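You operate a simulated robot arm through the tools that you are given. There is no shell and no other tool. Be economical: measure what you need, move in short steps, check, and stop when the job is done.

The job below is to be done with a simulated two-armed robot. You get a single attempt, and the scene is never put back.

JOB
Put the long came on the drawing on the top of the light box. Put one of the short cames from the top of the glazing bench on the top of the tray bench. Open the right drawer, put the black bar from the inside of the right drawer on the top of the low table and shut the drawer again. Take the stick from the top of the small bench and leave it on the notebook. Take the tray from the middle shelf of the shelving and put it on the blue roundel on the top of the small bench. Fetch the white pad from the middle shelf of the shelving and set it on the high shelf of the shelving. Any order will do.

It is judged by the outcome, as a careful person would: the job done as asked, and still so three seconds after it is handed in. It fails if anything else is knocked over, pushed out of place, dropped, spilled or broken.

ROBOT AND FRAMES
Two 7-joint arms with fingered hands on one trunk, on a base that drives. Base frame: it is fixed to the floor where the robot stands at the start and does not move with it; the origin is under the middle of the robot, x ahead of it, y to its left, z up. Readings come in mm, degrees, newtons and seconds.
The left shoulder is at the start at [20, 123, 1237], the right one opposite. Places, roughly: black bar (22x2x2 cm) [400, -1200, 800]; drawing [-2250, 750, 1000]; high shelf of the shelving [700, -3700, 1300]; long came (17x3x5 cm) [500, -100, 900]; notebook [-2250, -3250, 500]; pad [750, -4250, 1000]; right drawer [500, -1200, 800]; roundel (29x32x2 cm) [300, -2700, 800]; short came (8x3x5 cm) [500, -200, 900]; stick (15x3x3 cm) [100, -1700, 800]; top of the low table [-2400, -3100, 500]; top of the tray bench [-400, 1000, 900]; tray (30x13x10 cm) [700, -3300, 900]. Payload 2.4 kg a hand.
The tool frame of a hand sits at the grasp point between the pads (the TCP): z along the fingers, y along the line on which they close. The tips reach 17 mm beyond it. The gripper opens to 88 mm. The gripper's body begins 47 mm behind the TCP. The gripper is a hand of 3 fingers: y runs from the thumb to the fingers, the wrist lies at [0, 0, -165] in the tool frame, and closing takes about 1.5 s.
Orientation is told as [roll, pitch, yaw] about the base's x, y, z axes, in that order, counted from this pose: with the fingers straight down and closing along the base's y, the tool's x points along the base's -x, its y along +y and its z along -z.

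CONTROLS
- The arms move only by the tool move_arm. It takes "left_series", "right_series" or both (then of equal length, played together; a hand with none holds still); each is a list of rows, each a list of 3 entries, a list of its own where there are three numbers: the turn, a rotation vector about the tool's x, y, z in degrees, then the shift along the tool's x, y, z in mm, then the closure, from 0 (fully open) to 1 (shut). In form: [[[ax, ay, az], [x, y, z], gripper], ...]. A call has 1 to 20 rows; each row shifts and turns the commanded pose from where the row before left it, along the tool's axes as they then stand. Each row takes 0.2 s and may step no farther than 50 mm and 8.6 degrees from the row before; otherwise, or with a gripper value out of range, the whole call is refused. Where a pose cannot be reached the arm comes as near as it can. A force on the tool above 40 N (or 10 N above the force at the start of the call, whichever is more), or a blocked arm, ends the call early, and 0.2 s more pass. The fingers move at their own pace (about 45 mm/s each) and stop on an object; they squeeze with about 29 N. The grip force told is the motor's: it shows also when the fingers shut on nothing. Time passes only in rows, and 0.2 s behind the last, so rows that do not move let the fingers close. It gives the time, the measured TCP pose, the force on the tool (base axes), the opening and the grip force at its end, in the units of the frame above (readings bear some noise), with the torque about the TCP (base axes, N m) and any sound that the robot's microphone picked up.
- Cameras (640 x 400 px; columns grow to the right, rows downward): "scene" is now at [56.2, -25.9, 1669.4]; the picture's right is [-0.35, -0.94, 0.00], its down [-0.82, 0.30, -0.49] and it looks along [0.46, -0.17, -0.87] (base axes); focal length 270 px, centre (320, 200). "left" rides on the left gripper at [-52, 4, -66] in its tool frame; the picture's right is [-0.08, -1.00, 0.00], its down [0.78, -0.07, -0.62] and it looks along [0.62, -0.05, 0.78] (tool axes); focal length 243 px, centre (320, 200). "right" rides on the right gripper at [52, 4, -66] in its tool frame; the picture's right is [-0.08, 1.00, 0.00], its down [-0.78, -0.07, -0.62] and it looks along [-0.62, -0.05, 0.78] (tool axes); focal length 243 px, centre (320, 200). There is no depth. A picture from a camera that has moved, and an enlarged one, comes with that camera's place and axes in the base frame and with its lens. The place of the scene camera against the robot may be out by one fixed shift of up to 18 mm in any direction.
- capture(camera): a new picture of that camera. The clock stands still meanwhile.
- move_column(by): slides the trunk up (or, below 0, down) by that many mm; the arms and the scene camera ride with it, the base frame stays. It gives what a move gives, with no picture.
- base_move(legs): drives the robot by 1 to 6 legs, each [ahead, left, turn to the left] in mm, mm and degrees, along the robot's own axes; the way and the turn of a leg run together, so that a leg with both is an arc; at most 1500 mm and 180 degrees a leg. The arms and the cameras ride along, it lands a little off, and it stops where it bumps. It gives what a move gives.
- preshape(shape, hand): the hand has 3 fingers and takes this shape, open, in about a second: jaw (thumb against the fingers, like two jaws); tri (thumb and two fingers); tip (a fingertip pinch); poke (one finger out to press); point (the index stretched); flat (the hand flat); cup (the hand cupped); fist (a fist). The gripper value then closes the fingers along that shape, each until it touches; the sizes above hold for jaw. It gives what a move gives, with no picture.
- head_to(pan, tilt): turns the head with the scene camera to pan (to the left, within 120 degrees either way) and tilt (down, from -29 to 69), counted from straight ahead of the robot. It gives what a move gives.
- inspect(camera, box): a new picture of the part [left, top, right, bottom] of that camera's present view, enlarged. The clock stands still meanwhile.
- sign_off(): hands the job in; it is judged then, once.

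Go step by step. Nothing tells you exact positions but the pictures and the camera data: compare them with the known pose of the tool, close in by small moves and look again before you grip or let go. The budget is 207 turns and 210 pictures, counting those below and the enlarged ones. Unless the task says otherwise, let go and move clear before handing in.

The tools are called after "Emit:" as name(argument=value, ...) on one line, values as JSON. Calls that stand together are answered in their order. move_arm: Moves the arms, as the interface text tells. Its arguments: {"type":"object","properties":{"left_series":{"type":"array","items":{"type":"array"}},"right_series":{"type":"array","items":{"type":"array"}}},"required":[]} The other tools are called the same way: move_column (by) slides the trunk up or down; preshape (shape, hand) gives the hand a shape; base_move (legs) drives the base; head_to (pan, tilt) turns the head that bears the scene camera; capture (camera) takes a picture; inspect (camera, box) takes an enlarged picture of a part of a camera's view; sign_off () hands the job in.

At the start:

```text
t: 0.0
left_ee_pos: [275.1, 28.2, 1172.4]
left_tool_rot: [-0.1, 0.0, 0.0]
left_ft_force: [-0.3, 0.0, -0.5]
left_moment: [0.01, 0.02, -0.02]
left_gripper_width: 87.9
left_finger_force: 0.0
left_shape: jaw
right_ee_pos: [256.9, -274.4, 1232.5]
right_tool_rot: [0.0, -0.1, 0.0]
right_ft_force: [0.2, 0.4, 0.0]
right_moment: [0.0, -0.01, -0.01]
right_gripper_width: 87.6
right_finger_force: 0.1
right_shape: jaw
trunk travel left (down, up): [-450.0, 380.0]
robot x, y, heading: [-1.5, 0.4, -0.4]
head pan, tilt: [-20.2, 60.7]
```

scene: 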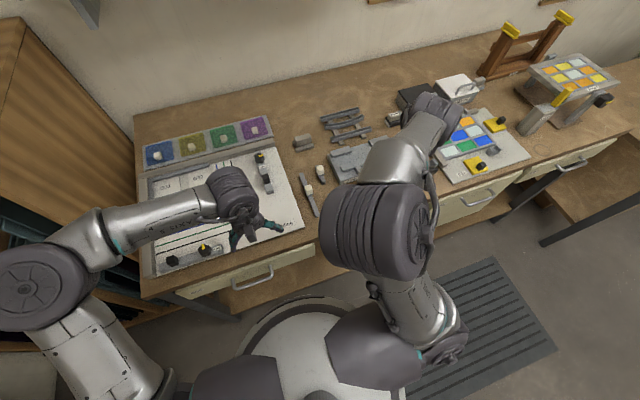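
right: 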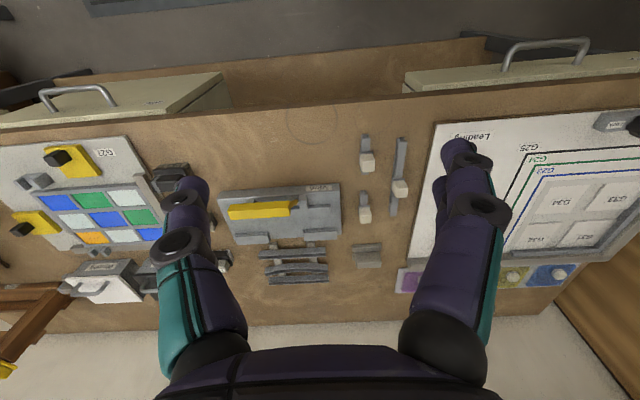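
left: 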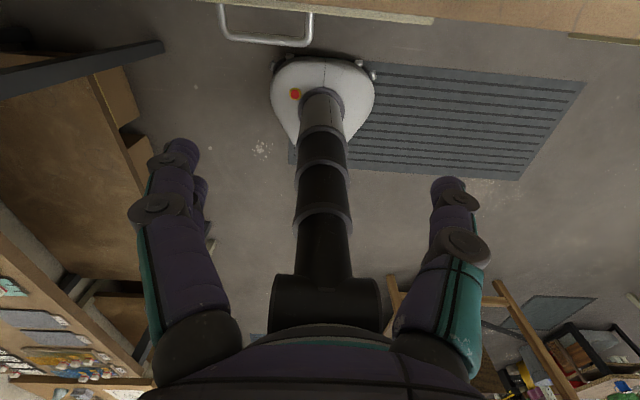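

I see the glazing bench in front, with the cames near its back. I'll look around before moving anything.

Emit:
inspect(camera="scene", box=[280, 70, 440, 170])

Emit:
inspect(camera="right", box=[200, 120, 440, 290])

Emit:
head_to(pan=-70, tilt=30)

Emit:
capture(camera="scene")

Emit:
head_to(pan=-120, tilt=25)

Emit:
capture(camera="scene")

Emit:
head_to(pan=110, tilt=25)

Emit:
capture(camera="scene")

```text
4.00 times, centred on (360, 120) of scene
camera zoom: at [56.2, -25.9, 1669.4], right [-0.35, -0.94, 0.0], down [-0.82, 0.3, -0.49], along [0.46, -0.17, -0.87], focal length 1079 px, centre (160, 520)
```

zoom: 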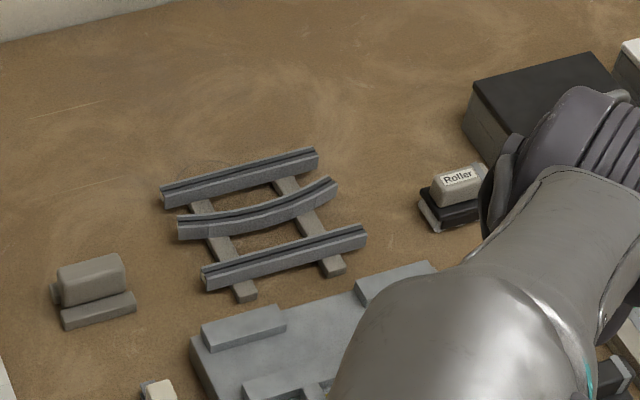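

```text
2.35 times, centred on (320, 205) of right
camera zoom: at [204.6, -268.5, 1298.2], right [0.08, 1.0, 0.0], down [0.78, -0.07, 0.62], along [0.62, -0.05, -0.78], focal length 571 px, centre (320, 188)
```

zoom: 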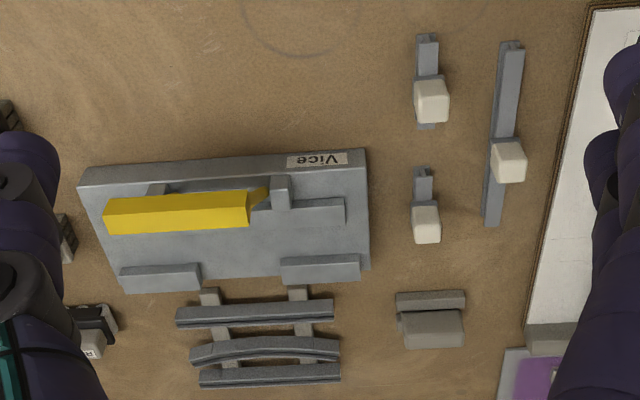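

```text
t: 1.2
left_ee_pos: [274.0, 28.1, 1172.1]
left_tool_rot: [0.1, 0.0, 0.0]
left_ft_force: [0.6, -0.6, 0.0]
left_moment: [-0.01, -0.01, 0.04]
left_gripper_width: 88.0
left_finger_force: 0.1
left_shape: jaw
right_ee_pos: [257.6, -272.9, 1231.8]
right_tool_rot: [0.0, -0.1, -0.1]
right_ft_force: [0.3, 1.0, 0.2]
right_moment: [0.01, -0.01, 0.01]
right_gripper_width: 88.0
right_finger_force: 0.1
right_shape: jaw
trunk travel left (down, up): [-450.0, 380.0]
robot x, y, heading: [0.4, -1.4, -0.1]
head pan, tilt: [-70.0, 30.0]
```

```text
204 pictures are left
camera scene: at [25.4, -88.1, 1712.3], right [-0.94, -0.34, 0.0], down [-0.17, 0.47, -0.87], along [0.3, -0.81, -0.5], focal length 270 px, centre (320, 200)
```

scene: 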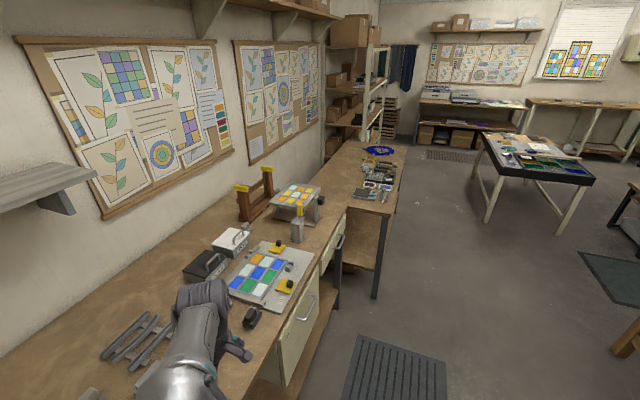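

```text
t: 2.4
left_ee_pos: [274.1, 28.1, 1172.5]
left_tool_rot: [0.0, 0.0, 0.1]
left_ft_force: [-0.7, 0.5, -0.1]
left_moment: [-0.03, 0.0, 0.02]
left_gripper_width: 87.8
left_finger_force: 0.1
left_shape: jaw
right_ee_pos: [257.5, -273.6, 1230.6]
right_tool_rot: [0.1, -0.1, 0.0]
right_ft_force: [-0.2, 0.0, -0.1]
right_moment: [-0.02, 0.0, 0.02]
right_gripper_width: 88.2
right_finger_force: 0.0
right_shape: jaw
trunk travel left (down, up): [-450.0, 380.0]
robot x, y, heading: [-1.2, -0.7, 0.1]
head pan, tilt: [-120.0, 25.0]
```

```text
203 pictures are left
camera scene: at [-51.6, -82.9, 1720.3], right [-0.87, 0.5, 0.0], down [0.21, 0.37, -0.91], along [-0.45, -0.79, -0.42], focal length 270 px, centre (320, 200)
```

scene: 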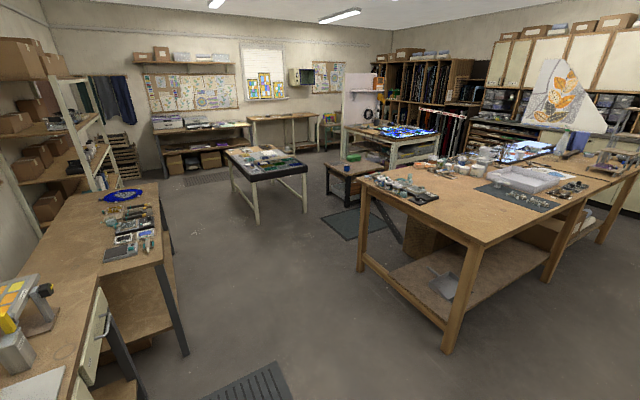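

```text
t: 5.6
left_ee_pos: [274.9, 27.0, 1172.1]
left_tool_rot: [0.0, 0.0, 0.0]
left_ft_force: [0.4, 0.3, 0.3]
left_moment: [0.0, -0.03, 0.0]
left_gripper_width: 87.8
left_finger_force: 0.2
left_shape: jaw
right_ee_pos: [257.4, -273.9, 1232.1]
right_tool_rot: [0.0, -0.1, 0.0]
right_ft_force: [-0.1, 0.5, -0.5]
right_moment: [0.0, -0.02, 0.03]
right_gripper_width: 88.0
right_finger_force: 0.0
right_shape: jaw
trunk travel left (down, up): [-450.0, 380.0]
robot x, y, heading: [-1.5, -0.5, 0.2]
head pan, tilt: [110.0, 25.0]
```

```text
202 pictures are left
camera scene: at [-37.1, 83.5, 1720.3], right [0.94, 0.34, 0.0], down [0.14, -0.4, -0.91], along [-0.31, 0.85, -0.42], focal length 270 px, centre (320, 200)
```

scene: 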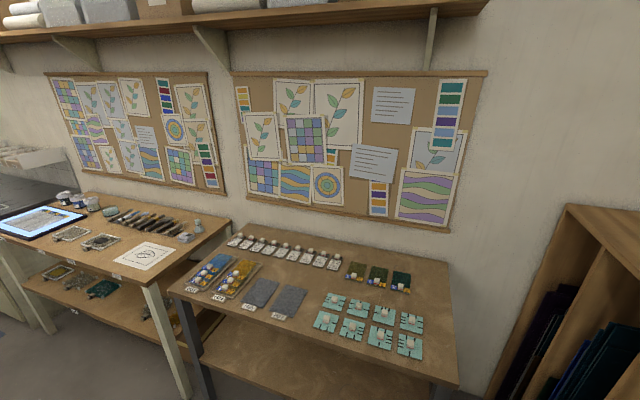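

The cames with white handles are on the near bench. The long one is at about (497,-133) and the short ones at about (430,-200) and (551,-201). Next I bring the right hand over the nearest short came to measure it.

Emit:
move_arm(right_series=[[[0, 0, 0], [-24.7, 10.6, 32.9], 0.3], [[0, 0, 0], [-24.7, 10.6, 32.9], 0.3], [[0, 0, 0], [-24.7, 10.6, 32.9], 0.3], [[0, 0, 0], [-24.7, 10.6, 32.9], 0.3], [[0, 0, 0], [-24.7, 10.6, 32.9], 0.3], [[0, 0, 0], [-24.7, 10.6, 32.9], 0.3], [[0, 0, 0], [-24.7, 10.6, 32.9], 0.3], [[0, 0, 0], [0, 0, 0], 0.3]])

Emit:
capture(camera="right")

Emit:
head_to(pan=-20, tilt=60)

Emit:
capture(camera="scene")

```text
t: 7.4
left_ee_pos: [273.1, 28.8, 1172.2]
left_tool_rot: [0.0, 0.0, 0.0]
left_ft_force: [0.2, 0.1, -0.7]
left_moment: [0.01, -0.01, 0.04]
left_gripper_width: 87.9
left_finger_force: 0.1
left_shape: jaw
right_ee_pos: [431.1, -197.7, 1000.9]
right_tool_rot: [0.1, -0.2, 0.0]
right_ft_force: [0.0, 0.2, 0.9]
right_moment: [0.01, 0.01, 0.02]
right_gripper_width: 62.0
right_finger_force: 0.0
right_shape: jaw
trunk travel left (down, up): [-450.0, 380.0]
robot x, y, heading: [0.3, 4.0, -0.3]
head pan, tilt: [110.0, 25.0]
```

```text
201 pictures are left
camera right: at [377.3, -193.3, 1068.6], right [0.09, 1.0, 0.0], down [0.78, -0.07, 0.62], along [0.62, -0.05, -0.78], focal length 243 px, centre (320, 200)
```

right: 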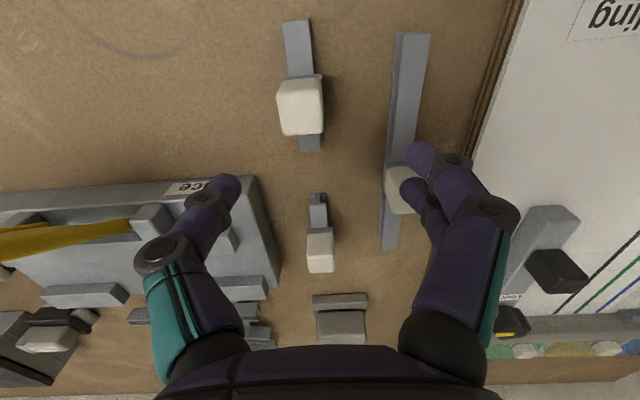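

```text
t: 9.6
left_ee_pos: [274.8, 27.4, 1171.5]
left_tool_rot: [0.0, 0.1, 0.0]
left_ft_force: [0.5, 0.4, 0.3]
left_moment: [0.0, 0.02, 0.04]
left_gripper_width: 87.9
left_finger_force: 0.1
left_shape: jaw
right_ee_pos: [430.5, -197.5, 1001.7]
right_tool_rot: [0.0, -0.1, 0.0]
right_ft_force: [-0.5, -1.3, 0.1]
right_moment: [0.0, 0.02, 0.02]
right_gripper_width: 62.0
right_finger_force: 0.2
right_shape: jaw
trunk travel left (down, up): [-450.0, 380.0]
robot x, y, heading: [2.2, 1.8, -0.1]
head pan, tilt: [-20.0, 60.0]
```

```text
200 pictures are left
camera scene: at [57.2, -25.8, 1670.2], right [-0.34, -0.94, 0.0], down [-0.81, 0.3, -0.5], along [0.47, -0.17, -0.87], focal length 270 px, centre (320, 200)
```

scene: 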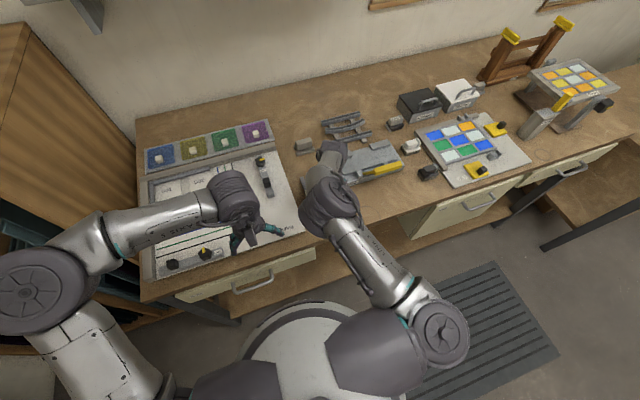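

The short came's handle is about 25 mm wide, centred near (418,-205), with its top at about z 940. Next I line up and descend part way.

Emit:
move_arm(right_series=[[[0, 0, 0], [12.5, -7.5, 0], 0.3], [[0, 0, 0], [0, 0, 20], 0.3], [[0, 0, 0], [0, 0, 20], 0.3], [[0, 0, 0], [0, 0, 0], 0.3]])

Emit:
capture(camera="right")

Emit:
capture(camera="left")

Emit:
inspect(camera="scene", box=[260, 110, 420, 210])

```text
t: 10.6
left_ee_pos: [275.2, 27.8, 1173.7]
left_tool_rot: [0.0, -0.1, 0.0]
left_ft_force: [0.7, 0.1, 0.1]
left_moment: [-0.02, -0.02, -0.02]
left_gripper_width: 88.0
left_finger_force: 0.0
left_shape: jaw
right_ee_pos: [418.5, -205.5, 961.2]
right_tool_rot: [0.0, -0.1, -0.1]
right_ft_force: [-0.2, 0.2, 0.8]
right_moment: [-0.01, 0.0, 0.01]
right_gripper_width: 62.0
right_finger_force: 0.0
right_shape: jaw
trunk travel left (down, up): [-450.0, 380.0]
robot x, y, heading: [0.8, -2.4, -0.1]
head pan, tilt: [-20.0, 60.0]
```

```text
199 pictures are left
camera right: at [365.0, -200.5, 1028.1], right [0.08, 1.0, 0.0], down [0.78, -0.07, 0.62], along [0.62, -0.05, -0.78], focal length 243 px, centre (320, 200)
```

right: 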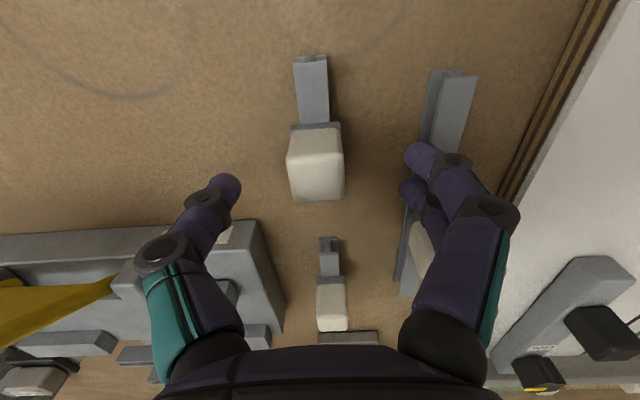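

```text
198 pictures are left
camera left: at [326.4, 31.8, 1238.1], right [0.08, -1.0, 0.0], down [-0.78, -0.07, 0.62], along [-0.62, -0.05, -0.78], focal length 243 px, centre (320, 200)
```

left: 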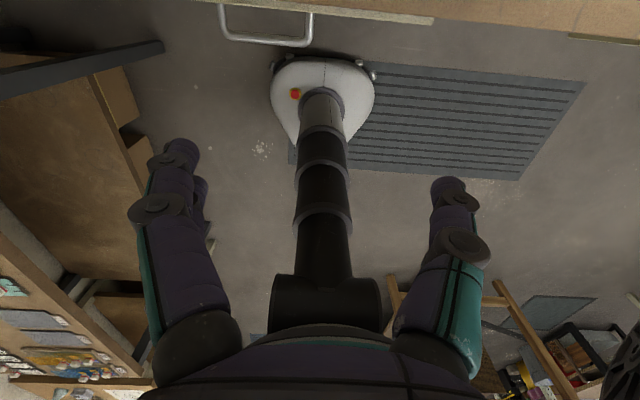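

```text
4.00 times, centred on (340, 160) of scene
camera zoom: at [57.1, -25.8, 1670.2], right [-0.34, -0.94, 0.0], down [-0.81, 0.3, -0.5], along [0.47, -0.17, -0.87], focal length 1079 px, centre (240, 360)
```

zoom: 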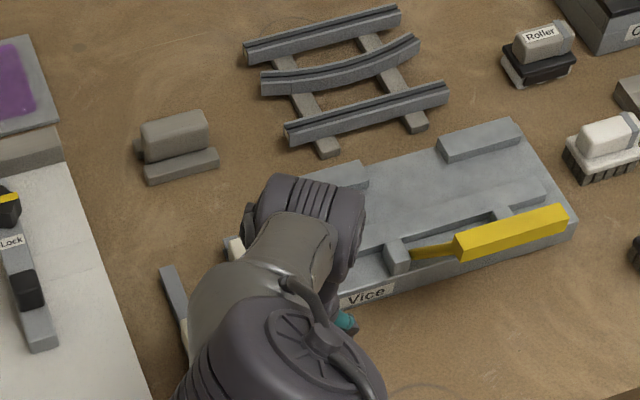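

The handle's top is at about z 950 and it is well centred. I descend to z≈930 and close.

Emit:
move_arm(right_series=[[[0, 0, 0], [0, -1, 15], 0.3], [[0, 0, 0], [0, 0, 16], 0.3], [[0, 0, 0], [0, 0, 0], 0.3], [[0, 0, 0], [0, 0, 0], 1], [[0, 0, 0], [0, 0, 0], 1], [[0, 0, 0], [0, 0, 0], 1], [[0, 0, 0], [0, 0, 0], 1], [[0, 0, 0], [0, 0, 0], 1], [[0, 0, 0], [0, 0, 0], 1], [[0, 0, 0], [0, 0, 0], 1]])

Emit:
capture(camera="right")

```text
t: 12.8
left_ee_pos: [275.0, 28.2, 1172.5]
left_tool_rot: [0.0, 0.0, 0.0]
left_ft_force: [-0.1, -0.2, 0.4]
left_moment: [-0.03, 0.04, 0.0]
left_gripper_width: 87.9
left_finger_force: 0.1
left_shape: jaw
right_ee_pos: [418.2, -206.4, 931.0]
right_tool_rot: [0.0, 0.0, -0.1]
right_ft_force: [-0.4, 0.0, 0.4]
right_moment: [0.01, -0.02, 0.02]
right_gripper_width: 16.1
right_finger_force: 28.1
right_shape: jaw
trunk travel left (down, up): [-450.0, 380.0]
robot x, y, heading: [-0.0, -0.3, -0.4]
head pan, tilt: [-20.0, 60.0]
```

```text
196 pictures are left
camera right: at [364.8, -202.1, 997.6], right [0.08, 1.0, 0.0], down [0.78, -0.07, 0.62], along [0.62, -0.05, -0.78], focal length 243 px, centre (320, 200)
```

right: 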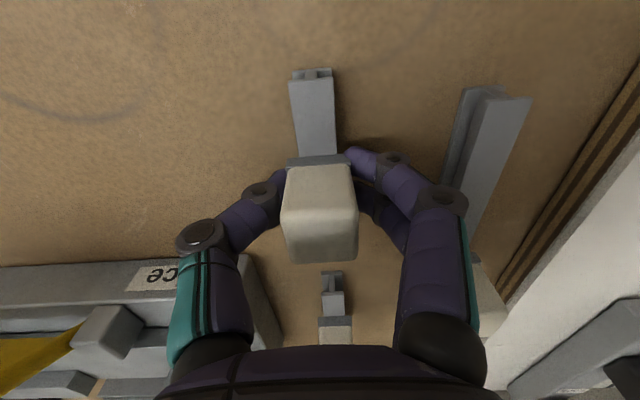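

The fingers closed to 16 mm with full grip force. I lift a little and check.

Emit:
move_arm(right_series=[[[0, 0, 0], [0, 0, -20], 1], [[0, 0, 0], [0, 0, -30], 1], [[0, 0, 0], [0, 0, -40], 1], [[0, 0, 0], [0, 0, -40], 1], [[0, 0, 0], [0, 0, 0], 1]])

Emit:
capture(camera="right")

```text
t: 13.9
left_ee_pos: [274.4, 28.1, 1172.0]
left_tool_rot: [0.0, -0.1, 0.0]
left_ft_force: [0.8, 1.1, -0.2]
left_moment: [0.0, 0.01, -0.02]
left_gripper_width: 87.6
left_finger_force: 0.1
left_shape: jaw
right_ee_pos: [416.2, -208.9, 1062.3]
right_tool_rot: [0.0, 0.0, 0.0]
right_ft_force: [0.6, -0.1, -0.3]
right_moment: [0.0, 0.03, 0.0]
right_gripper_width: 16.2
right_finger_force: 28.5
right_shape: jaw
trunk travel left (down, up): [-450.0, 380.0]
robot x, y, heading: [1.3, -3.4, 0.1]
head pan, tilt: [-20.0, 60.0]
```

```text
195 pictures are left
camera right: at [363.8, -204.2, 1128.6], right [0.09, 1.0, 0.0], down [0.78, -0.07, 0.62], along [0.62, -0.05, -0.78], focal length 243 px, centre (320, 200)
```

right: 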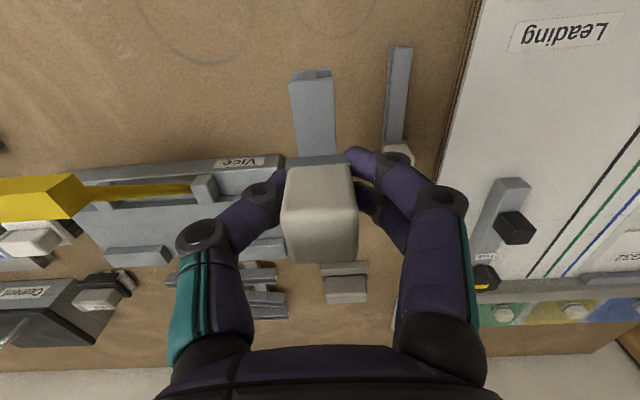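

The short came is held. I pull the right hand back and bring the left hand over the long came.

Emit:
move_arm(right_series=[[[0, 0, 0], [22, -28, -12], 1], [[0, 0, 0], [22, -28, -12], 1], [[0, 0, 0], [22, -28, -12], 1], [[0, 0, 0], [22, -28, -12], 1], [[0, 0, 0], [22, -28, -12], 1], [[0, 0, 0], [0, 0, 0], 1], [[0, 0, 0], [0, 0, 0], 1], [[0, 0, 0], [0, 0, 0], 1], [[0, 0, 0], [0, 0, 0], 1], [[0, 0, 0], [0, 0, 0], 1], [[0, 0, 0], [0, 0, 0], 1], [[0, 0, 0], [0, 0, 0], 1]], left_series=[[[0, 0, 0], [0, 0, 0], 0.3], [[0, 0, 0], [0, 0, 0], 0.3], [[0, 0, 0], [0, 0, 0], 0.3], [[0, 0, 0], [-25, -21.75, 20.25], 0.3], [[0, 0, 0], [-25, -21.75, 20.25], 0.3], [[0, 0, 0], [-25, -21.75, 20.25], 0.3], [[0, 0, 0], [-25, -21.75, 20.25], 0.3], [[0, 0, 0], [-25, -21.75, 20.25], 0.3], [[0, 0, 0], [-25, -21.75, 20.25], 0.3], [[0, 0, 0], [-25, -21.75, 20.25], 0.3], [[0, 0, 0], [-25, -21.75, 20.25], 0.3], [[0, 0, 0], [0, 0, 0], 0.3]])

Emit:
capture(camera="left")

Emit:
inspect(camera="scene", box=[200, 80, 440, 230])

```text
t: 16.6
left_ee_pos: [398.4, -81.4, 1068.6]
left_tool_rot: [-0.1, 0.0, 0.0]
left_ft_force: [-0.1, 0.5, -0.7]
left_moment: [0.03, -0.02, 0.03]
left_gripper_width: 61.7
left_finger_force: 0.0
left_shape: jaw
left hand out of reach, approached as far as the arm can: row 9, 10, 11
right_ee_pos: [307.7, -347.3, 1119.4]
right_tool_rot: [0.0, 0.0, 0.0]
right_ft_force: [0.0, -0.7, -0.8]
right_moment: [0.03, 0.01, 0.01]
right_gripper_width: 16.2
right_finger_force: 28.7
right_shape: jaw
trunk travel left (down, up): [-450.0, 380.0]
robot x, y, heading: [0.5, 0.8, -0.2]
head pan, tilt: [-20.0, 60.0]
```

```text
194 pictures are left
camera left: at [449.7, -77.0, 1134.3], right [0.08, -1.0, 0.0], down [-0.78, -0.07, 0.62], along [-0.62, -0.05, -0.78], focal length 243 px, centre (320, 200)
```

left: 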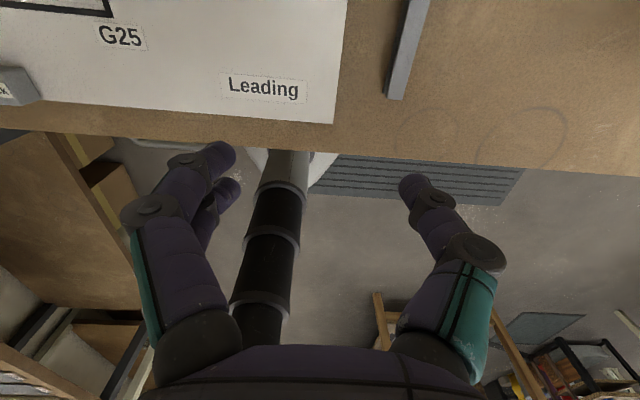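

```text
2.67 times, centred on (320, 155) of scene
camera zoom: at [57.2, -26.4, 1670.2], right [-0.34, -0.94, 0.0], down [-0.81, 0.3, -0.5], along [0.47, -0.17, -0.87], focal length 719 px, centre (320, 320)
```

zoom: 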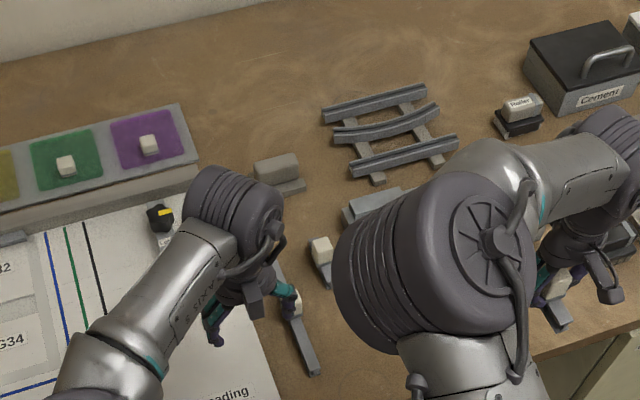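

The left arm can't reach that far across. I shift the base 280 mm to the right, with both hands above the bench items.

Emit:
base_move(legs=[[0, -280, 0]])

Emit:
capture(camera="left")

Emit:
capture(camera="scene")

```text
t: 18.5
left_ee_pos: [397.7, -361.5, 1069.5]
left_tool_rot: [0.1, 0.1, -0.1]
left_ft_force: [1.0, 0.5, 0.7]
left_moment: [0.04, 0.0, 0.0]
left_gripper_width: 61.9
left_finger_force: 0.0
left_shape: jaw
right_ee_pos: [305.9, -628.7, 1118.5]
right_tool_rot: [0.0, -0.1, -0.2]
right_ft_force: [-0.6, -0.5, -0.5]
right_moment: [0.0, 0.0, 0.01]
right_gripper_width: 16.1
right_finger_force: 29.1
right_shape: jaw
trunk travel left (down, up): [-450.0, 380.0]
robot x, y, heading: [0.6, -280.1, -0.5]
head pan, tilt: [-20.0, 60.0]
```

```text
192 pictures are left
camera left: at [449.2, -357.9, 1134.3], right [0.08, -1.0, 0.0], down [-0.78, -0.06, 0.62], along [-0.62, -0.05, -0.78], focal length 243 px, centre (320, 200)
```

left: 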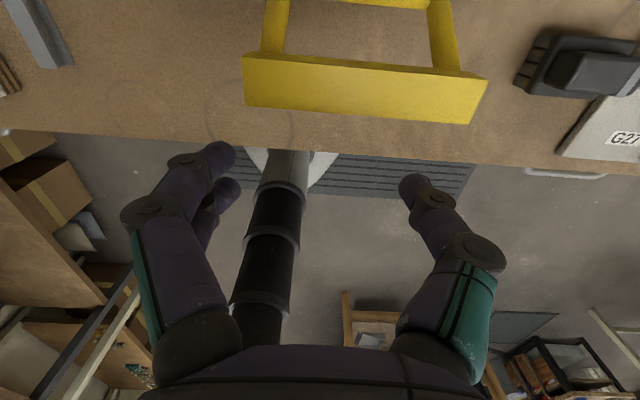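

```text
191 pictures are left
camera scene: at [56.8, -306.6, 1670.2], right [-0.34, -0.94, 0.0], down [-0.81, 0.3, -0.5], along [0.47, -0.17, -0.87], focal length 270 px, centre (320, 200)
```

scene: 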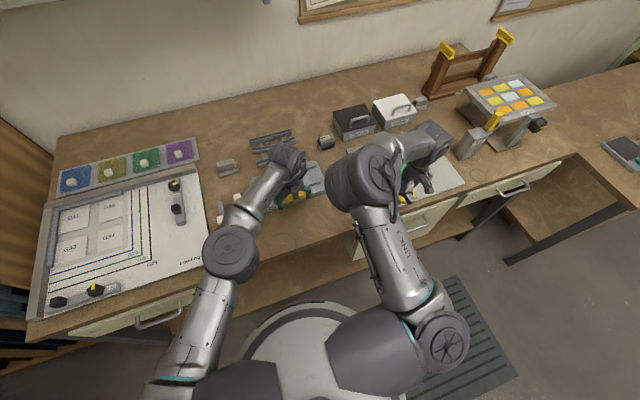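

Now I move the left hand over the long came's handle.

Emit:
move_arm(left_series=[[[0, 0, 0], [-12.8, 35.8, 0], 0.3], [[0, 0, 0], [-12.8, 35.8, 0], 0.3], [[0, 0, 0], [-12.8, 35.8, 0], 0.3], [[0, 0, 0], [-12.8, 35.8, 0], 0.3], [[0, 0, 0], [-12.8, 35.8, 0], 0.3], [[0, 0, 0], [-12.8, 35.8, 0], 0.3], [[0, 0, 0], [0, 0, 30], 0.3], [[0, 0, 0], [0, 0, 29], 0.3], [[0, 0, 0], [0, 0, 0], 0.3]])

Emit:
capture(camera="left")

Emit:
inspect(camera="scene", box=[120, 120, 360, 270])

```text
t: 20.5
left_ee_pos: [473.2, -145.9, 1010.7]
left_tool_rot: [-0.1, 0.1, -0.2]
left_ft_force: [-0.2, 0.4, 0.6]
left_moment: [-0.03, 0.04, 0.01]
left_gripper_width: 61.9
left_finger_force: 0.1
left_shape: jaw
right_ee_pos: [306.4, -628.1, 1119.0]
right_tool_rot: [0.0, 0.0, -0.3]
right_ft_force: [0.0, 0.3, -1.1]
right_moment: [0.02, 0.03, 0.01]
right_gripper_width: 15.8
right_finger_force: 29.1
right_shape: jaw
trunk travel left (down, up): [-450.0, 380.0]
robot x, y, heading: [1.3, -278.6, -0.2]
head pan, tilt: [-20.0, 60.0]
```

```text
190 pictures are left
camera left: at [525.7, -142.4, 1076.0], right [0.08, -1.0, 0.0], down [-0.78, -0.06, 0.62], along [-0.62, -0.05, -0.78], focal length 243 px, centre (320, 200)
```

left: 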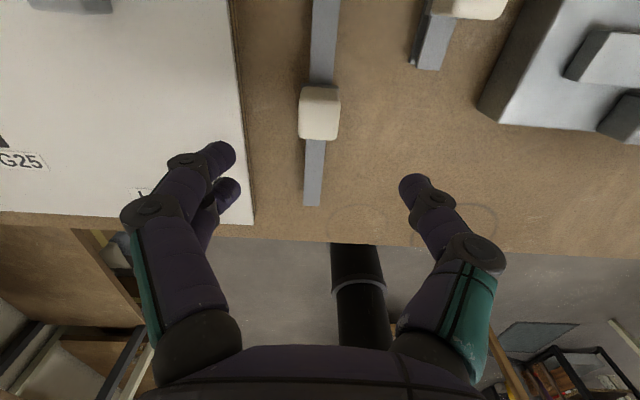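

```text
2.67 times, centred on (240, 195) of scene
camera zoom: at [56.7, -305.0, 1670.2], right [-0.34, -0.94, 0.0], down [-0.81, 0.3, -0.5], along [0.47, -0.17, -0.87], focal length 719 px, centre (533, 213)
```

zoom: 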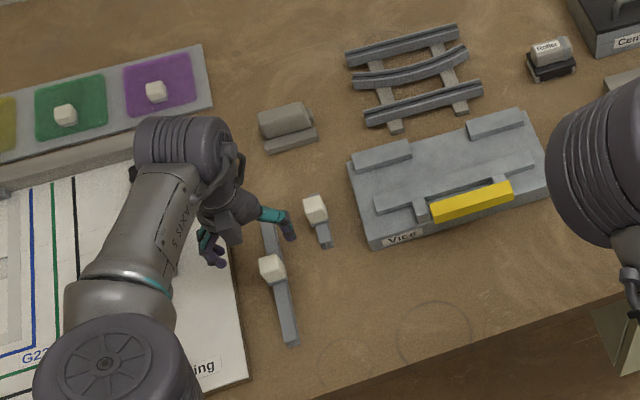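

The long handle is centred at about (481,-146). I descend and grip.

Emit:
move_arm(left_series=[[[0, 0, 0], [-7, 0, 20], 0.3], [[0, 0, 0], [0, 0, 25], 0.3], [[0, 0, 0], [0, 0, 20], 0.3], [[0, 0, 0], [0, 0, 15], 0.3], [[0, 0, 0], [0, 0, 0], 0.3], [[0, 0, 0], [0, 0, 0], 1], [[0, 0, 0], [0, 0, 0], 1], [[0, 0, 0], [0, 0, 0], 1], [[0, 0, 0], [0, 0, 0], 1], [[0, 0, 0], [0, 0, 0], 1], [[0, 0, 0], [0, 0, 0], 1], [[0, 0, 0], [0, 0, 0], 1]])

Emit:
capture(camera="left")

```text
t: 23.1
left_ee_pos: [455.9, -144.5, 929.3]
left_tool_rot: [0.0, 0.0, -0.2]
left_ft_force: [0.1, 1.0, 0.3]
left_moment: [-0.04, -0.01, 0.0]
left_gripper_width: 8.7
left_finger_force: 29.2
left_shape: jaw
left hand out of reach, approached as far as the arm can: row 1, 2, 3, 4
right_ee_pos: [307.0, -626.7, 1119.9]
right_tool_rot: [0.0, 0.0, -0.2]
right_ft_force: [-0.8, 0.8, -0.7]
right_moment: [-0.06, 0.0, -0.05]
right_gripper_width: 16.3
right_finger_force: 29.3
right_shape: jaw
trunk travel left (down, up): [-450.0, 380.0]
robot x, y, heading: [0.8, -279.6, -0.4]
head pan, tilt: [-20.0, 60.0]
```

```text
188 pictures are left
camera left: at [508.3, -141.7, 994.7], right [0.08, -1.0, 0.0], down [-0.78, -0.06, 0.62], along [-0.62, -0.05, -0.78], focal length 243 px, centre (320, 200)
```

left: 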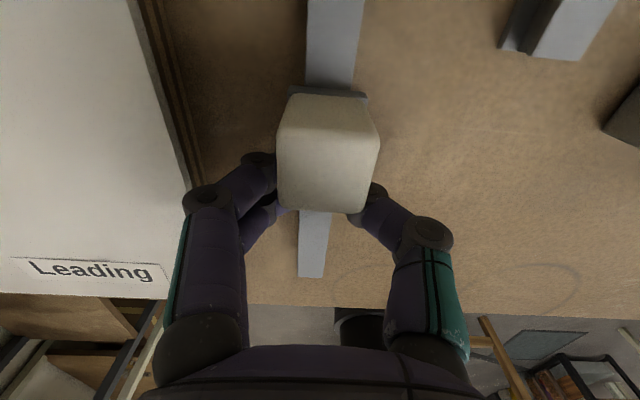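

The arm fell short in x, so the fingers closed just off the handle. I open, rise, drive 40 mm ahead and try again.

Emit:
move_arm(left_series=[[[0, 0, 0], [0, 0, 0], 0.3], [[0, 0, 0], [0, 0, 0], 0.3], [[0, 0, 0], [0, 0, 0], 0.3], [[0, 0, 0], [0, 0, 0], 0.3], [[0, 0, 0], [0, 0, -40], 0.3], [[0, 0, 0], [0, 0, -40], 0.3], [[0, 0, 0], [0, 0, 0], 0.3]])

Emit:
base_move(legs=[[45, 0, 0]])

Emit:
capture(camera="left")

```text
t: 24.7
left_ee_pos: [454.1, -144.6, 1010.7]
left_tool_rot: [-0.1, 0.0, -0.1]
left_ft_force: [0.1, 0.5, 0.5]
left_moment: [0.02, 0.03, 0.01]
left_gripper_width: 61.6
left_finger_force: 0.1
left_shape: jaw
right_ee_pos: [306.6, -626.9, 1119.3]
right_tool_rot: [0.0, -0.1, -0.3]
right_ft_force: [0.2, -0.6, -0.8]
right_moment: [-0.02, -0.02, 0.03]
right_gripper_width: 16.2
right_finger_force: 29.3
right_shape: jaw
trunk travel left (down, up): [-450.0, 380.0]
robot x, y, heading: [0.6, -280.6, 0.1]
head pan, tilt: [-20.0, 60.0]
```

```text
t: 25.6
left_ee_pos: [500.1, -145.6, 1008.1]
left_tool_rot: [0.0, 0.1, -0.2]
left_ft_force: [-0.8, 0.3, -0.4]
left_moment: [0.03, -0.01, 0.0]
left_gripper_width: 61.6
left_finger_force: 0.1
left_shape: jaw
right_ee_pos: [353.6, -628.0, 1118.2]
right_tool_rot: [0.0, 0.1, -0.2]
right_ft_force: [-0.1, -0.9, -1.0]
right_moment: [0.02, 0.0, -0.06]
right_gripper_width: 16.1
right_finger_force: 28.4
right_shape: jaw
trunk travel left (down, up): [-450.0, 380.0]
robot x, y, heading: [45.6, -280.7, -0.1]
head pan, tilt: [-20.0, 60.0]
```

```text
187 pictures are left
camera left: at [552.9, -141.9, 1074.9], right [0.08, -1.0, 0.0], down [-0.78, -0.06, 0.62], along [-0.62, -0.05, -0.78], focal length 243 px, centre (320, 200)
```

left: 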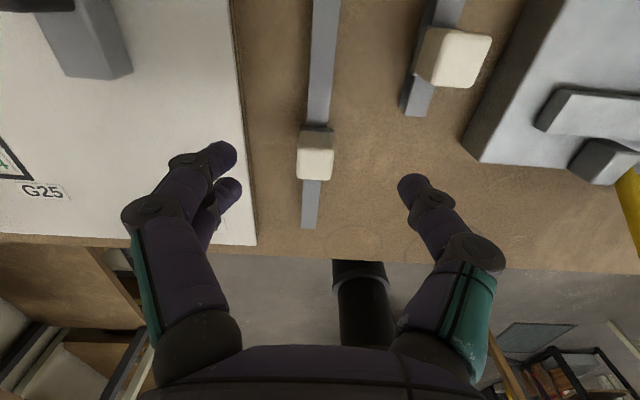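

The came hasn't moved and its handle is at about x 481. I descend on it again.

Emit:
move_arm(left_series=[[[0, 0, 0], [18, 0, 20], 0.3], [[0, 0, 0], [0, 0, 25], 0.3], [[0, 0, 0], [0, 0, 18], 0.3], [[0, 0, 0], [0, 0, 15], 0.3], [[0, 0, 0], [0, 0, 0], 0.3], [[0, 0, 0], [0, 0, 0], 1], [[0, 0, 0], [0, 0, 0], 1], [[0, 0, 0], [0, 0, 0], 1], [[0, 0, 0], [0, 0, 0], 1], [[0, 0, 0], [0, 0, 0], 1], [[0, 0, 0], [0, 0, 0], 1], [[0, 0, 0], [0, 0, 0], 1]])

Emit:
capture(camera="left")

```text
t: 28.2
left_ee_pos: [480.7, -144.6, 932.3]
left_tool_rot: [0.1, 0.0, -0.2]
left_ft_force: [0.3, -0.1, -0.8]
left_moment: [0.0, -0.02, 0.0]
left_gripper_width: 16.0
left_finger_force: 28.6
left_shape: jaw
right_ee_pos: [350.5, -628.0, 1118.8]
right_tool_rot: [0.0, -0.1, -0.2]
right_ft_force: [-0.8, 0.2, -1.2]
right_moment: [0.04, 0.04, 0.01]
right_gripper_width: 16.0
right_finger_force: 29.1
right_shape: jaw
trunk travel left (down, up): [-450.0, 380.0]
robot x, y, heading: [47.4, -277.8, -0.4]
head pan, tilt: [-20.0, 60.0]
```

```text
186 pictures are left
camera left: at [533.1, -141.2, 997.7], right [0.08, -1.0, 0.0], down [-0.78, -0.06, 0.62], along [-0.62, -0.05, -0.78], focal length 243 px, centre (320, 200)
```

left: 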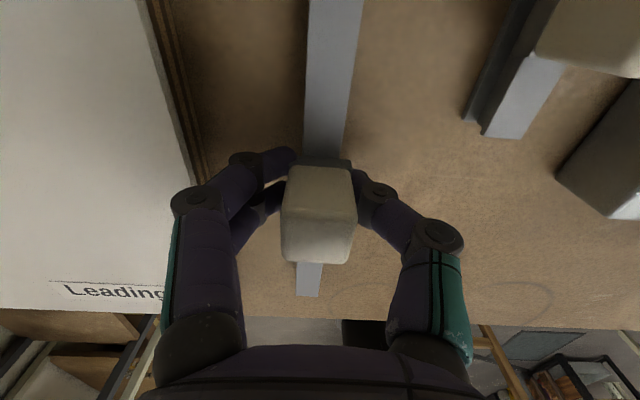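

Both cames are held. I lift the long came, draw it in, back away from the bench and turn toward the tray bench.

Emit:
move_arm(left_series=[[[0, 0, 0], [0, 0, -20], 1], [[0, 0, 0], [0, 0, -40], 1], [[0, 0, 0], [0, 0, -40], 1], [[0, 0, 0], [0, 0, -40], 1], [[0, 0, 0], [30, 0, -30], 1], [[0, 0, 0], [40, 10, 0], 1], [[0, 0, 0], [40, 10, 0], 1], [[0, 0, 0], [40, 10, 0], 1], [[0, 0, 0], [0, 0, 0], 1]])

Emit:
capture(camera="left")

Emit:
base_move(legs=[[-400, 0, 0], [0, 0, 90], [280, 0, 0]])

Emit:
head_to(pan=0, tilt=45)

Emit:
capture(camera="scene")

```text
t: 30.2
left_ee_pos: [330.9, -114.6, 1101.3]
left_tool_rot: [0.1, 0.0, -0.1]
left_ft_force: [0.6, 0.6, -3.0]
left_moment: [0.0, 0.01, -0.02]
left_gripper_width: 16.1
left_finger_force: 28.9
left_shape: jaw
right_ee_pos: [351.4, -626.7, 1118.6]
right_tool_rot: [-0.1, -0.1, -0.3]
right_ft_force: [-0.3, 0.0, -1.3]
right_moment: [-0.02, 0.04, 0.01]
right_gripper_width: 16.2
right_finger_force: 29.0
right_shape: jaw
trunk travel left (down, up): [-450.0, 380.0]
robot x, y, heading: [44.5, -278.8, -0.2]
head pan, tilt: [-20.0, 60.0]
```

```text
185 pictures are left
camera left: at [383.4, -111.7, 1167.4], right [0.08, -1.0, 0.0], down [-0.78, -0.06, 0.62], along [-0.62, -0.05, -0.78], focal length 243 px, centre (320, 200)
```

left: 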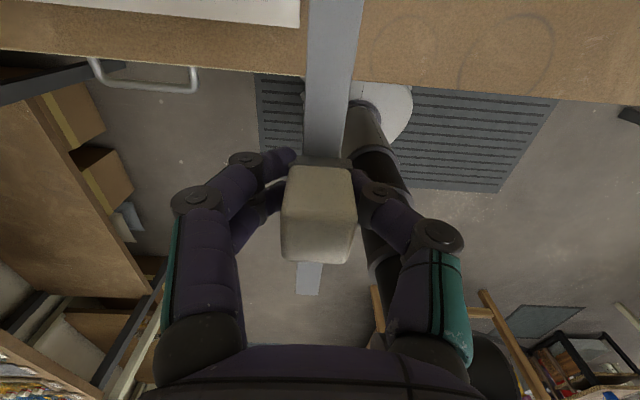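

```text
t: 38.1
left_ee_pos: [-525.5, 288.7, 1101.3]
left_tool_rot: [0.1, -0.1, 90.1]
left_ft_force: [0.7, -0.6, -2.1]
left_moment: [0.0, -0.03, -0.01]
left_gripper_width: 16.2
left_finger_force: 28.8
left_shape: jaw
right_ee_pos: [-12.8, 311.5, 1118.0]
right_tool_rot: [0.0, 0.0, 90.1]
right_ft_force: [-0.2, -0.1, -1.4]
right_moment: [0.0, 0.01, 0.02]
right_gripper_width: 16.0
right_finger_force: 28.8
right_shape: jaw
trunk travel left (down, up): [-450.0, 380.0]
robot x, y, heading: [-360.4, -1.6, 89.8]
head pan, tilt: [-20.0, 60.0]
```

```text
t: 38.9
left_ee_pos: [-524.9, 287.5, 1101.8]
left_tool_rot: [0.0, 0.0, 90.1]
left_ft_force: [0.3, 0.7, -2.4]
left_moment: [0.03, -0.01, 0.03]
left_gripper_width: 16.0
left_finger_force: 29.3
left_shape: jaw
right_ee_pos: [-12.5, 310.0, 1118.2]
right_tool_rot: [0.0, 0.0, 90.1]
right_ft_force: [0.1, 0.3, -1.3]
right_moment: [-0.01, -0.02, 0.0]
right_gripper_width: 15.9
right_finger_force: 28.9
right_shape: jaw
trunk travel left (down, up): [-450.0, 380.0]
robot x, y, heading: [-365.1, 3.8, 90.2]
head pan, tilt: [0.0, 45.0]
```

```text
184 pictures are left
camera scene: at [-346.4, 60.4, 1689.6], right [1.0, 0.0, 0.0], down [0.0, -0.71, -0.71], along [0.0, 0.71, -0.71], focal length 270 px, centre (320, 200)
```

scene: 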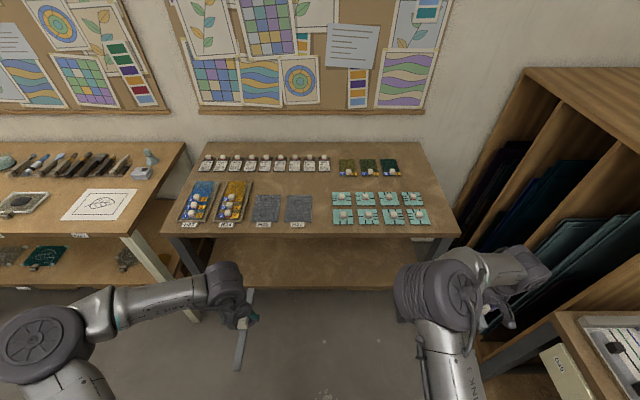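

The tray bench is ahead. The gap at the front between the grey pads and the pale green tiles looks free, so I zoom in on it.

Emit:
inspect(camera="scene", box=[240, 150, 440, 250])

```text
3.20 times, centred on (340, 200) of scene
camera zoom: at [-346.4, 60.4, 1689.6], right [1.0, 0.0, 0.0], down [0.0, -0.71, -0.71], along [0.0, 0.71, -0.71], focal length 863 px, centre (256, 200)
```

zoom: 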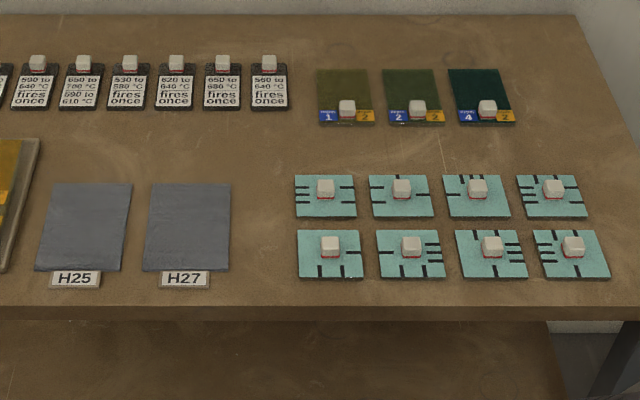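

The gap is about 80 mm wide, centred at x≈-338, and free. I drive up so the right hand can reach (-338, 790).

Emit:
base_move(legs=[[300, 125, 0], [55, 0, 0]])

Emit:
move_arm(right_series=[[[0, 0, 0], [0, 40, 0], 1], [[0, 0, 0], [0, 40, 0], 1], [[0, 0, 0], [0, 40, 0], 1], [[0, 0, 0], [0, 40, 0], 1], [[0, 0, 0], [0, 40, 0], 1], [[0, 0, 0], [0, 0, 0], 1]])

Emit:
capture(camera="right")

Emit:
capture(camera="scene")

```text
t: 41.6
left_ee_pos: [-655.8, 644.4, 1101.0]
left_tool_rot: [0.0, 0.1, 90.3]
left_ft_force: [0.2, 0.0, -2.8]
left_moment: [0.0, 0.03, 0.04]
left_gripper_width: 16.1
left_finger_force: 29.4
left_shape: jaw
right_ee_pos: [-142.4, 669.1, 1118.2]
right_tool_rot: [-0.1, 0.1, 90.2]
right_ft_force: [0.0, -0.9, -0.8]
right_moment: [0.0, -0.02, -0.01]
right_gripper_width: 15.9
right_finger_force: 29.0
right_shape: jaw
trunk travel left (down, up): [-450.0, 380.0]
robot x, y, heading: [-489.4, 355.1, 90.4]
head pan, tilt: [0.0, 45.0]
```

```text
t: 43.0
left_ee_pos: [-655.5, 643.3, 1101.5]
left_tool_rot: [0.0, 0.0, 90.5]
left_ft_force: [0.7, 0.3, -3.4]
left_moment: [-0.02, 0.01, -0.01]
left_gripper_width: 16.3
left_finger_force: 29.0
left_shape: jaw
right_ee_pos: [-343.9, 665.3, 1117.3]
right_tool_rot: [0.0, -0.2, 90.3]
right_ft_force: [-0.4, 0.1, -1.0]
right_moment: [0.02, -0.04, 0.0]
right_gripper_width: 15.8
right_finger_force: 28.9
right_shape: jaw
trunk travel left (down, up): [-450.0, 380.0]
robot x, y, heading: [-488.9, 358.4, 90.4]
head pan, tilt: [0.0, 45.0]
```

```text
182 pictures are left
camera right: at [-349.2, 613.4, 1183.9], right [-1.0, 0.08, 0.0], down [0.06, 0.78, 0.62], along [0.05, 0.62, -0.78], focal length 243 px, centre (320, 200)
```

right: 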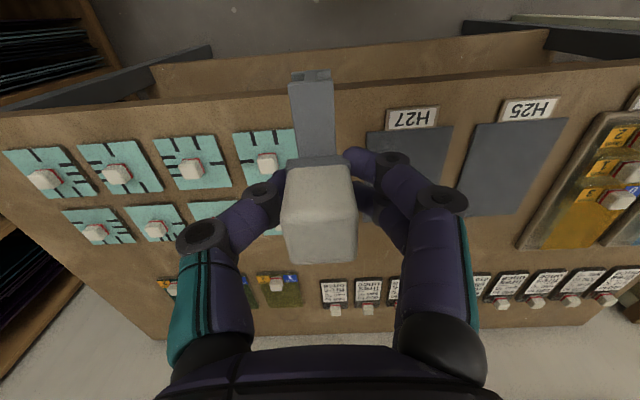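

```text
181 pictures are left
camera scene: at [-475.1, 416.5, 1689.7], right [1.0, 0.01, 0.0], down [0.0, -0.71, -0.71], along [0.0, 0.71, -0.71], focal length 270 px, centre (320, 200)
```

scene: 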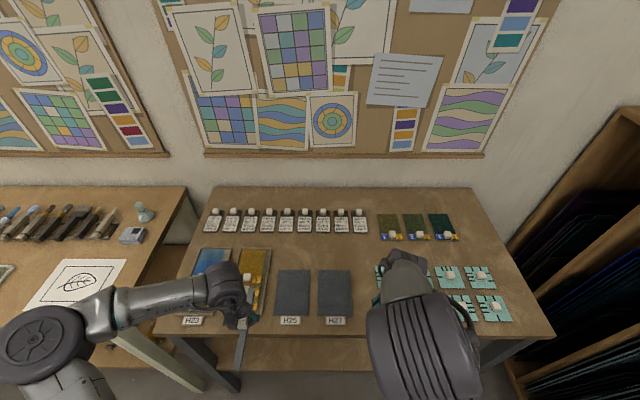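

From the wrist camera the gap spans about x -399 to -308. I move the came over (-353, 785) and lower it part way.

Emit:
move_arm(right_series=[[[0, 0, 0], [-40, 3, 0], 1], [[0, 0, 0], [-40, 3, 0], 1], [[0, 0, 0], [-40, 3, 0], 1], [[0, 0, 0], [0, 0, 40], 1], [[0, 0, 0], [0, 0, 40], 1], [[0, 0, 0], [0, 0, 40], 1], [[0, 0, 0], [0, 0, 0], 1]])

Emit:
capture(camera="right")

Emit:
inspect(camera="scene", box=[270, 230, 510, 380])

```text
t: 44.6
left_ee_pos: [-656.5, 643.4, 1100.6]
left_tool_rot: [0.0, 0.0, 90.3]
left_ft_force: [0.7, -0.7, -3.1]
left_moment: [-0.01, -0.01, -0.01]
left_gripper_width: 16.0
left_finger_force: 29.1
left_shape: jaw
right_ee_pos: [-355.3, 786.9, 999.0]
right_tool_rot: [0.0, -0.2, 90.3]
right_ft_force: [0.1, -1.1, -1.6]
right_moment: [-0.01, -0.02, 0.03]
right_gripper_width: 15.8
right_finger_force: 29.0
right_shape: jaw
trunk travel left (down, up): [-450.0, 380.0]
robot x, y, heading: [-489.3, 356.0, 90.5]
head pan, tilt: [0.0, 45.0]
```

```text
180 pictures are left
camera right: at [-360.6, 734.7, 1065.3], right [-1.0, 0.08, 0.0], down [0.06, 0.78, 0.62], along [0.05, 0.62, -0.78], focal length 243 px, centre (320, 200)
```

right: 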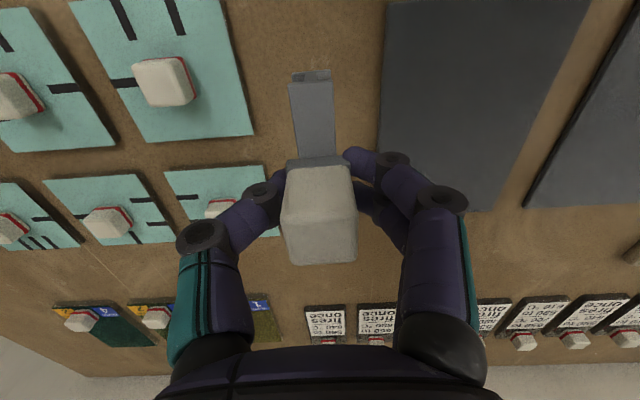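

```text
2.67 times, centred on (390, 305) of scene
camera zoom: at [-475.5, 416.4, 1689.7], right [1.0, 0.01, 0.0], down [0.0, -0.71, -0.71], along [0.0, 0.71, -0.71], focal length 719 px, centre (133, -80)
```

zoom: 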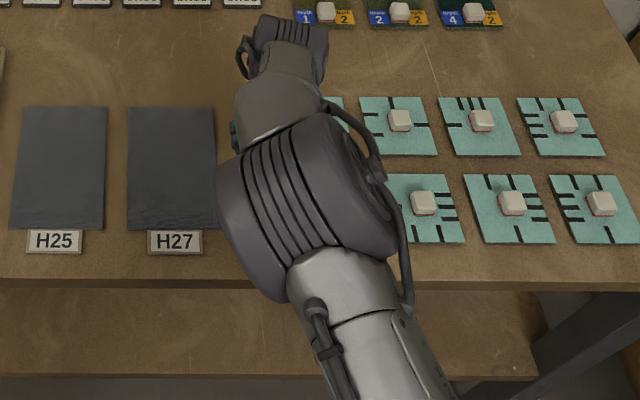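

The bench top is at about z 895-900 and the came is centred in the gap. I lower it until it touches.

Emit:
move_arm(right_series=[[[0, 0, 0], [0, 0, 30], 1], [[0, 0, 0], [0, 0, 30], 1], [[0, 0, 0], [0, 0, 3], 1], [[0, 0, 0], [0, 0, 3], 1], [[0, 0, 0], [0, 0, 2], 1], [[0, 0, 0], [0, 0, 0], 1]])

Emit:
capture(camera="right")

```text
t: 46.0
left_ee_pos: [-655.9, 643.3, 1101.3]
left_tool_rot: [0.0, 0.0, 90.4]
left_ft_force: [-0.1, 0.0, -3.3]
left_moment: [-0.03, -0.01, 0.01]
left_gripper_width: 16.3
left_finger_force: 28.7
left_shape: jaw
right_ee_pos: [-354.2, 786.4, 932.2]
right_tool_rot: [0.0, 0.0, 90.4]
right_ft_force: [0.5, -0.5, -2.2]
right_moment: [0.0, 0.01, 0.01]
right_gripper_width: 15.7
right_finger_force: 28.4
right_shape: jaw
trunk travel left (down, up): [-450.0, 380.0]
robot x, y, heading: [-489.9, 356.8, 90.2]
head pan, tilt: [0.0, 45.0]
```

```text
178 pictures are left
camera right: at [-359.1, 735.1, 997.8], right [-1.0, 0.08, 0.0], down [0.06, 0.78, 0.62], along [0.05, 0.62, -0.78], focal length 243 px, centre (320, 200)
```

right: 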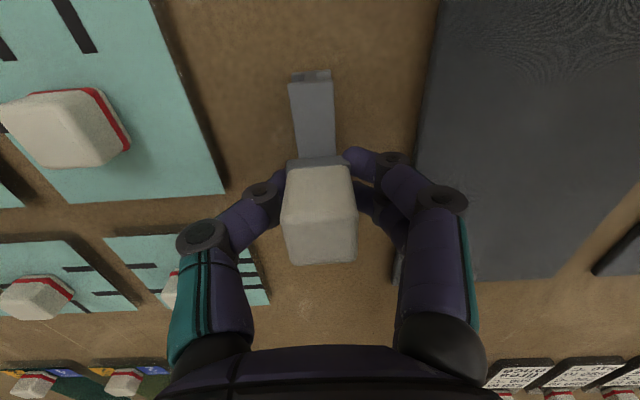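

No contact yet, so I go down in small steps.

Emit:
move_arm(right_series=[[[0, 0, 0], [0, 0, 2], 1], [[0, 0, 0], [0, 0, 2], 1], [[0, 0, 0], [0, 0, 0], 1]])

Emit:
move_arm(right_series=[[[0, 0, 0], [0, 0, 1.5], 1], [[0, 0, 0], [0, 0, 1.5], 1], [[0, 0, 0], [0, 0, 0], 1]])

```text
t: 46.8
left_ee_pos: [-654.7, 641.7, 1101.1]
left_tool_rot: [0.0, 0.0, 90.4]
left_ft_force: [0.0, 0.6, -2.6]
left_moment: [-0.03, -0.01, 0.0]
left_gripper_width: 16.1
left_finger_force: 28.8
left_shape: jaw
right_ee_pos: [-354.4, 786.1, 926.2]
right_tool_rot: [0.0, 0.0, 90.3]
right_ft_force: [0.3, -0.3, -2.1]
right_moment: [-0.03, 0.02, -0.02]
right_gripper_width: 11.3
right_finger_force: 29.7
right_shape: jaw
trunk travel left (down, up): [-450.0, 380.0]
robot x, y, heading: [-491.0, 355.4, 90.2]
head pan, tilt: [0.0, 45.0]
```

```text
t: 47.6
left_ee_pos: [-655.5, 643.4, 1101.4]
left_tool_rot: [0.0, 0.0, 90.4]
left_ft_force: [0.2, -0.1, -2.1]
left_moment: [0.0, 0.01, -0.02]
left_gripper_width: 16.1
left_finger_force: 29.3
left_shape: jaw
right_ee_pos: [-352.0, 786.1, 923.3]
right_tool_rot: [-0.1, 0.0, 90.3]
right_ft_force: [-0.2, 0.5, -1.3]
right_moment: [0.06, -0.01, 0.0]
right_gripper_width: 11.6
right_finger_force: 28.7
right_shape: jaw
trunk travel left (down, up): [-450.0, 380.0]
robot x, y, heading: [-489.6, 362.5, 90.2]
head pan, tilt: [0.0, 45.0]
```

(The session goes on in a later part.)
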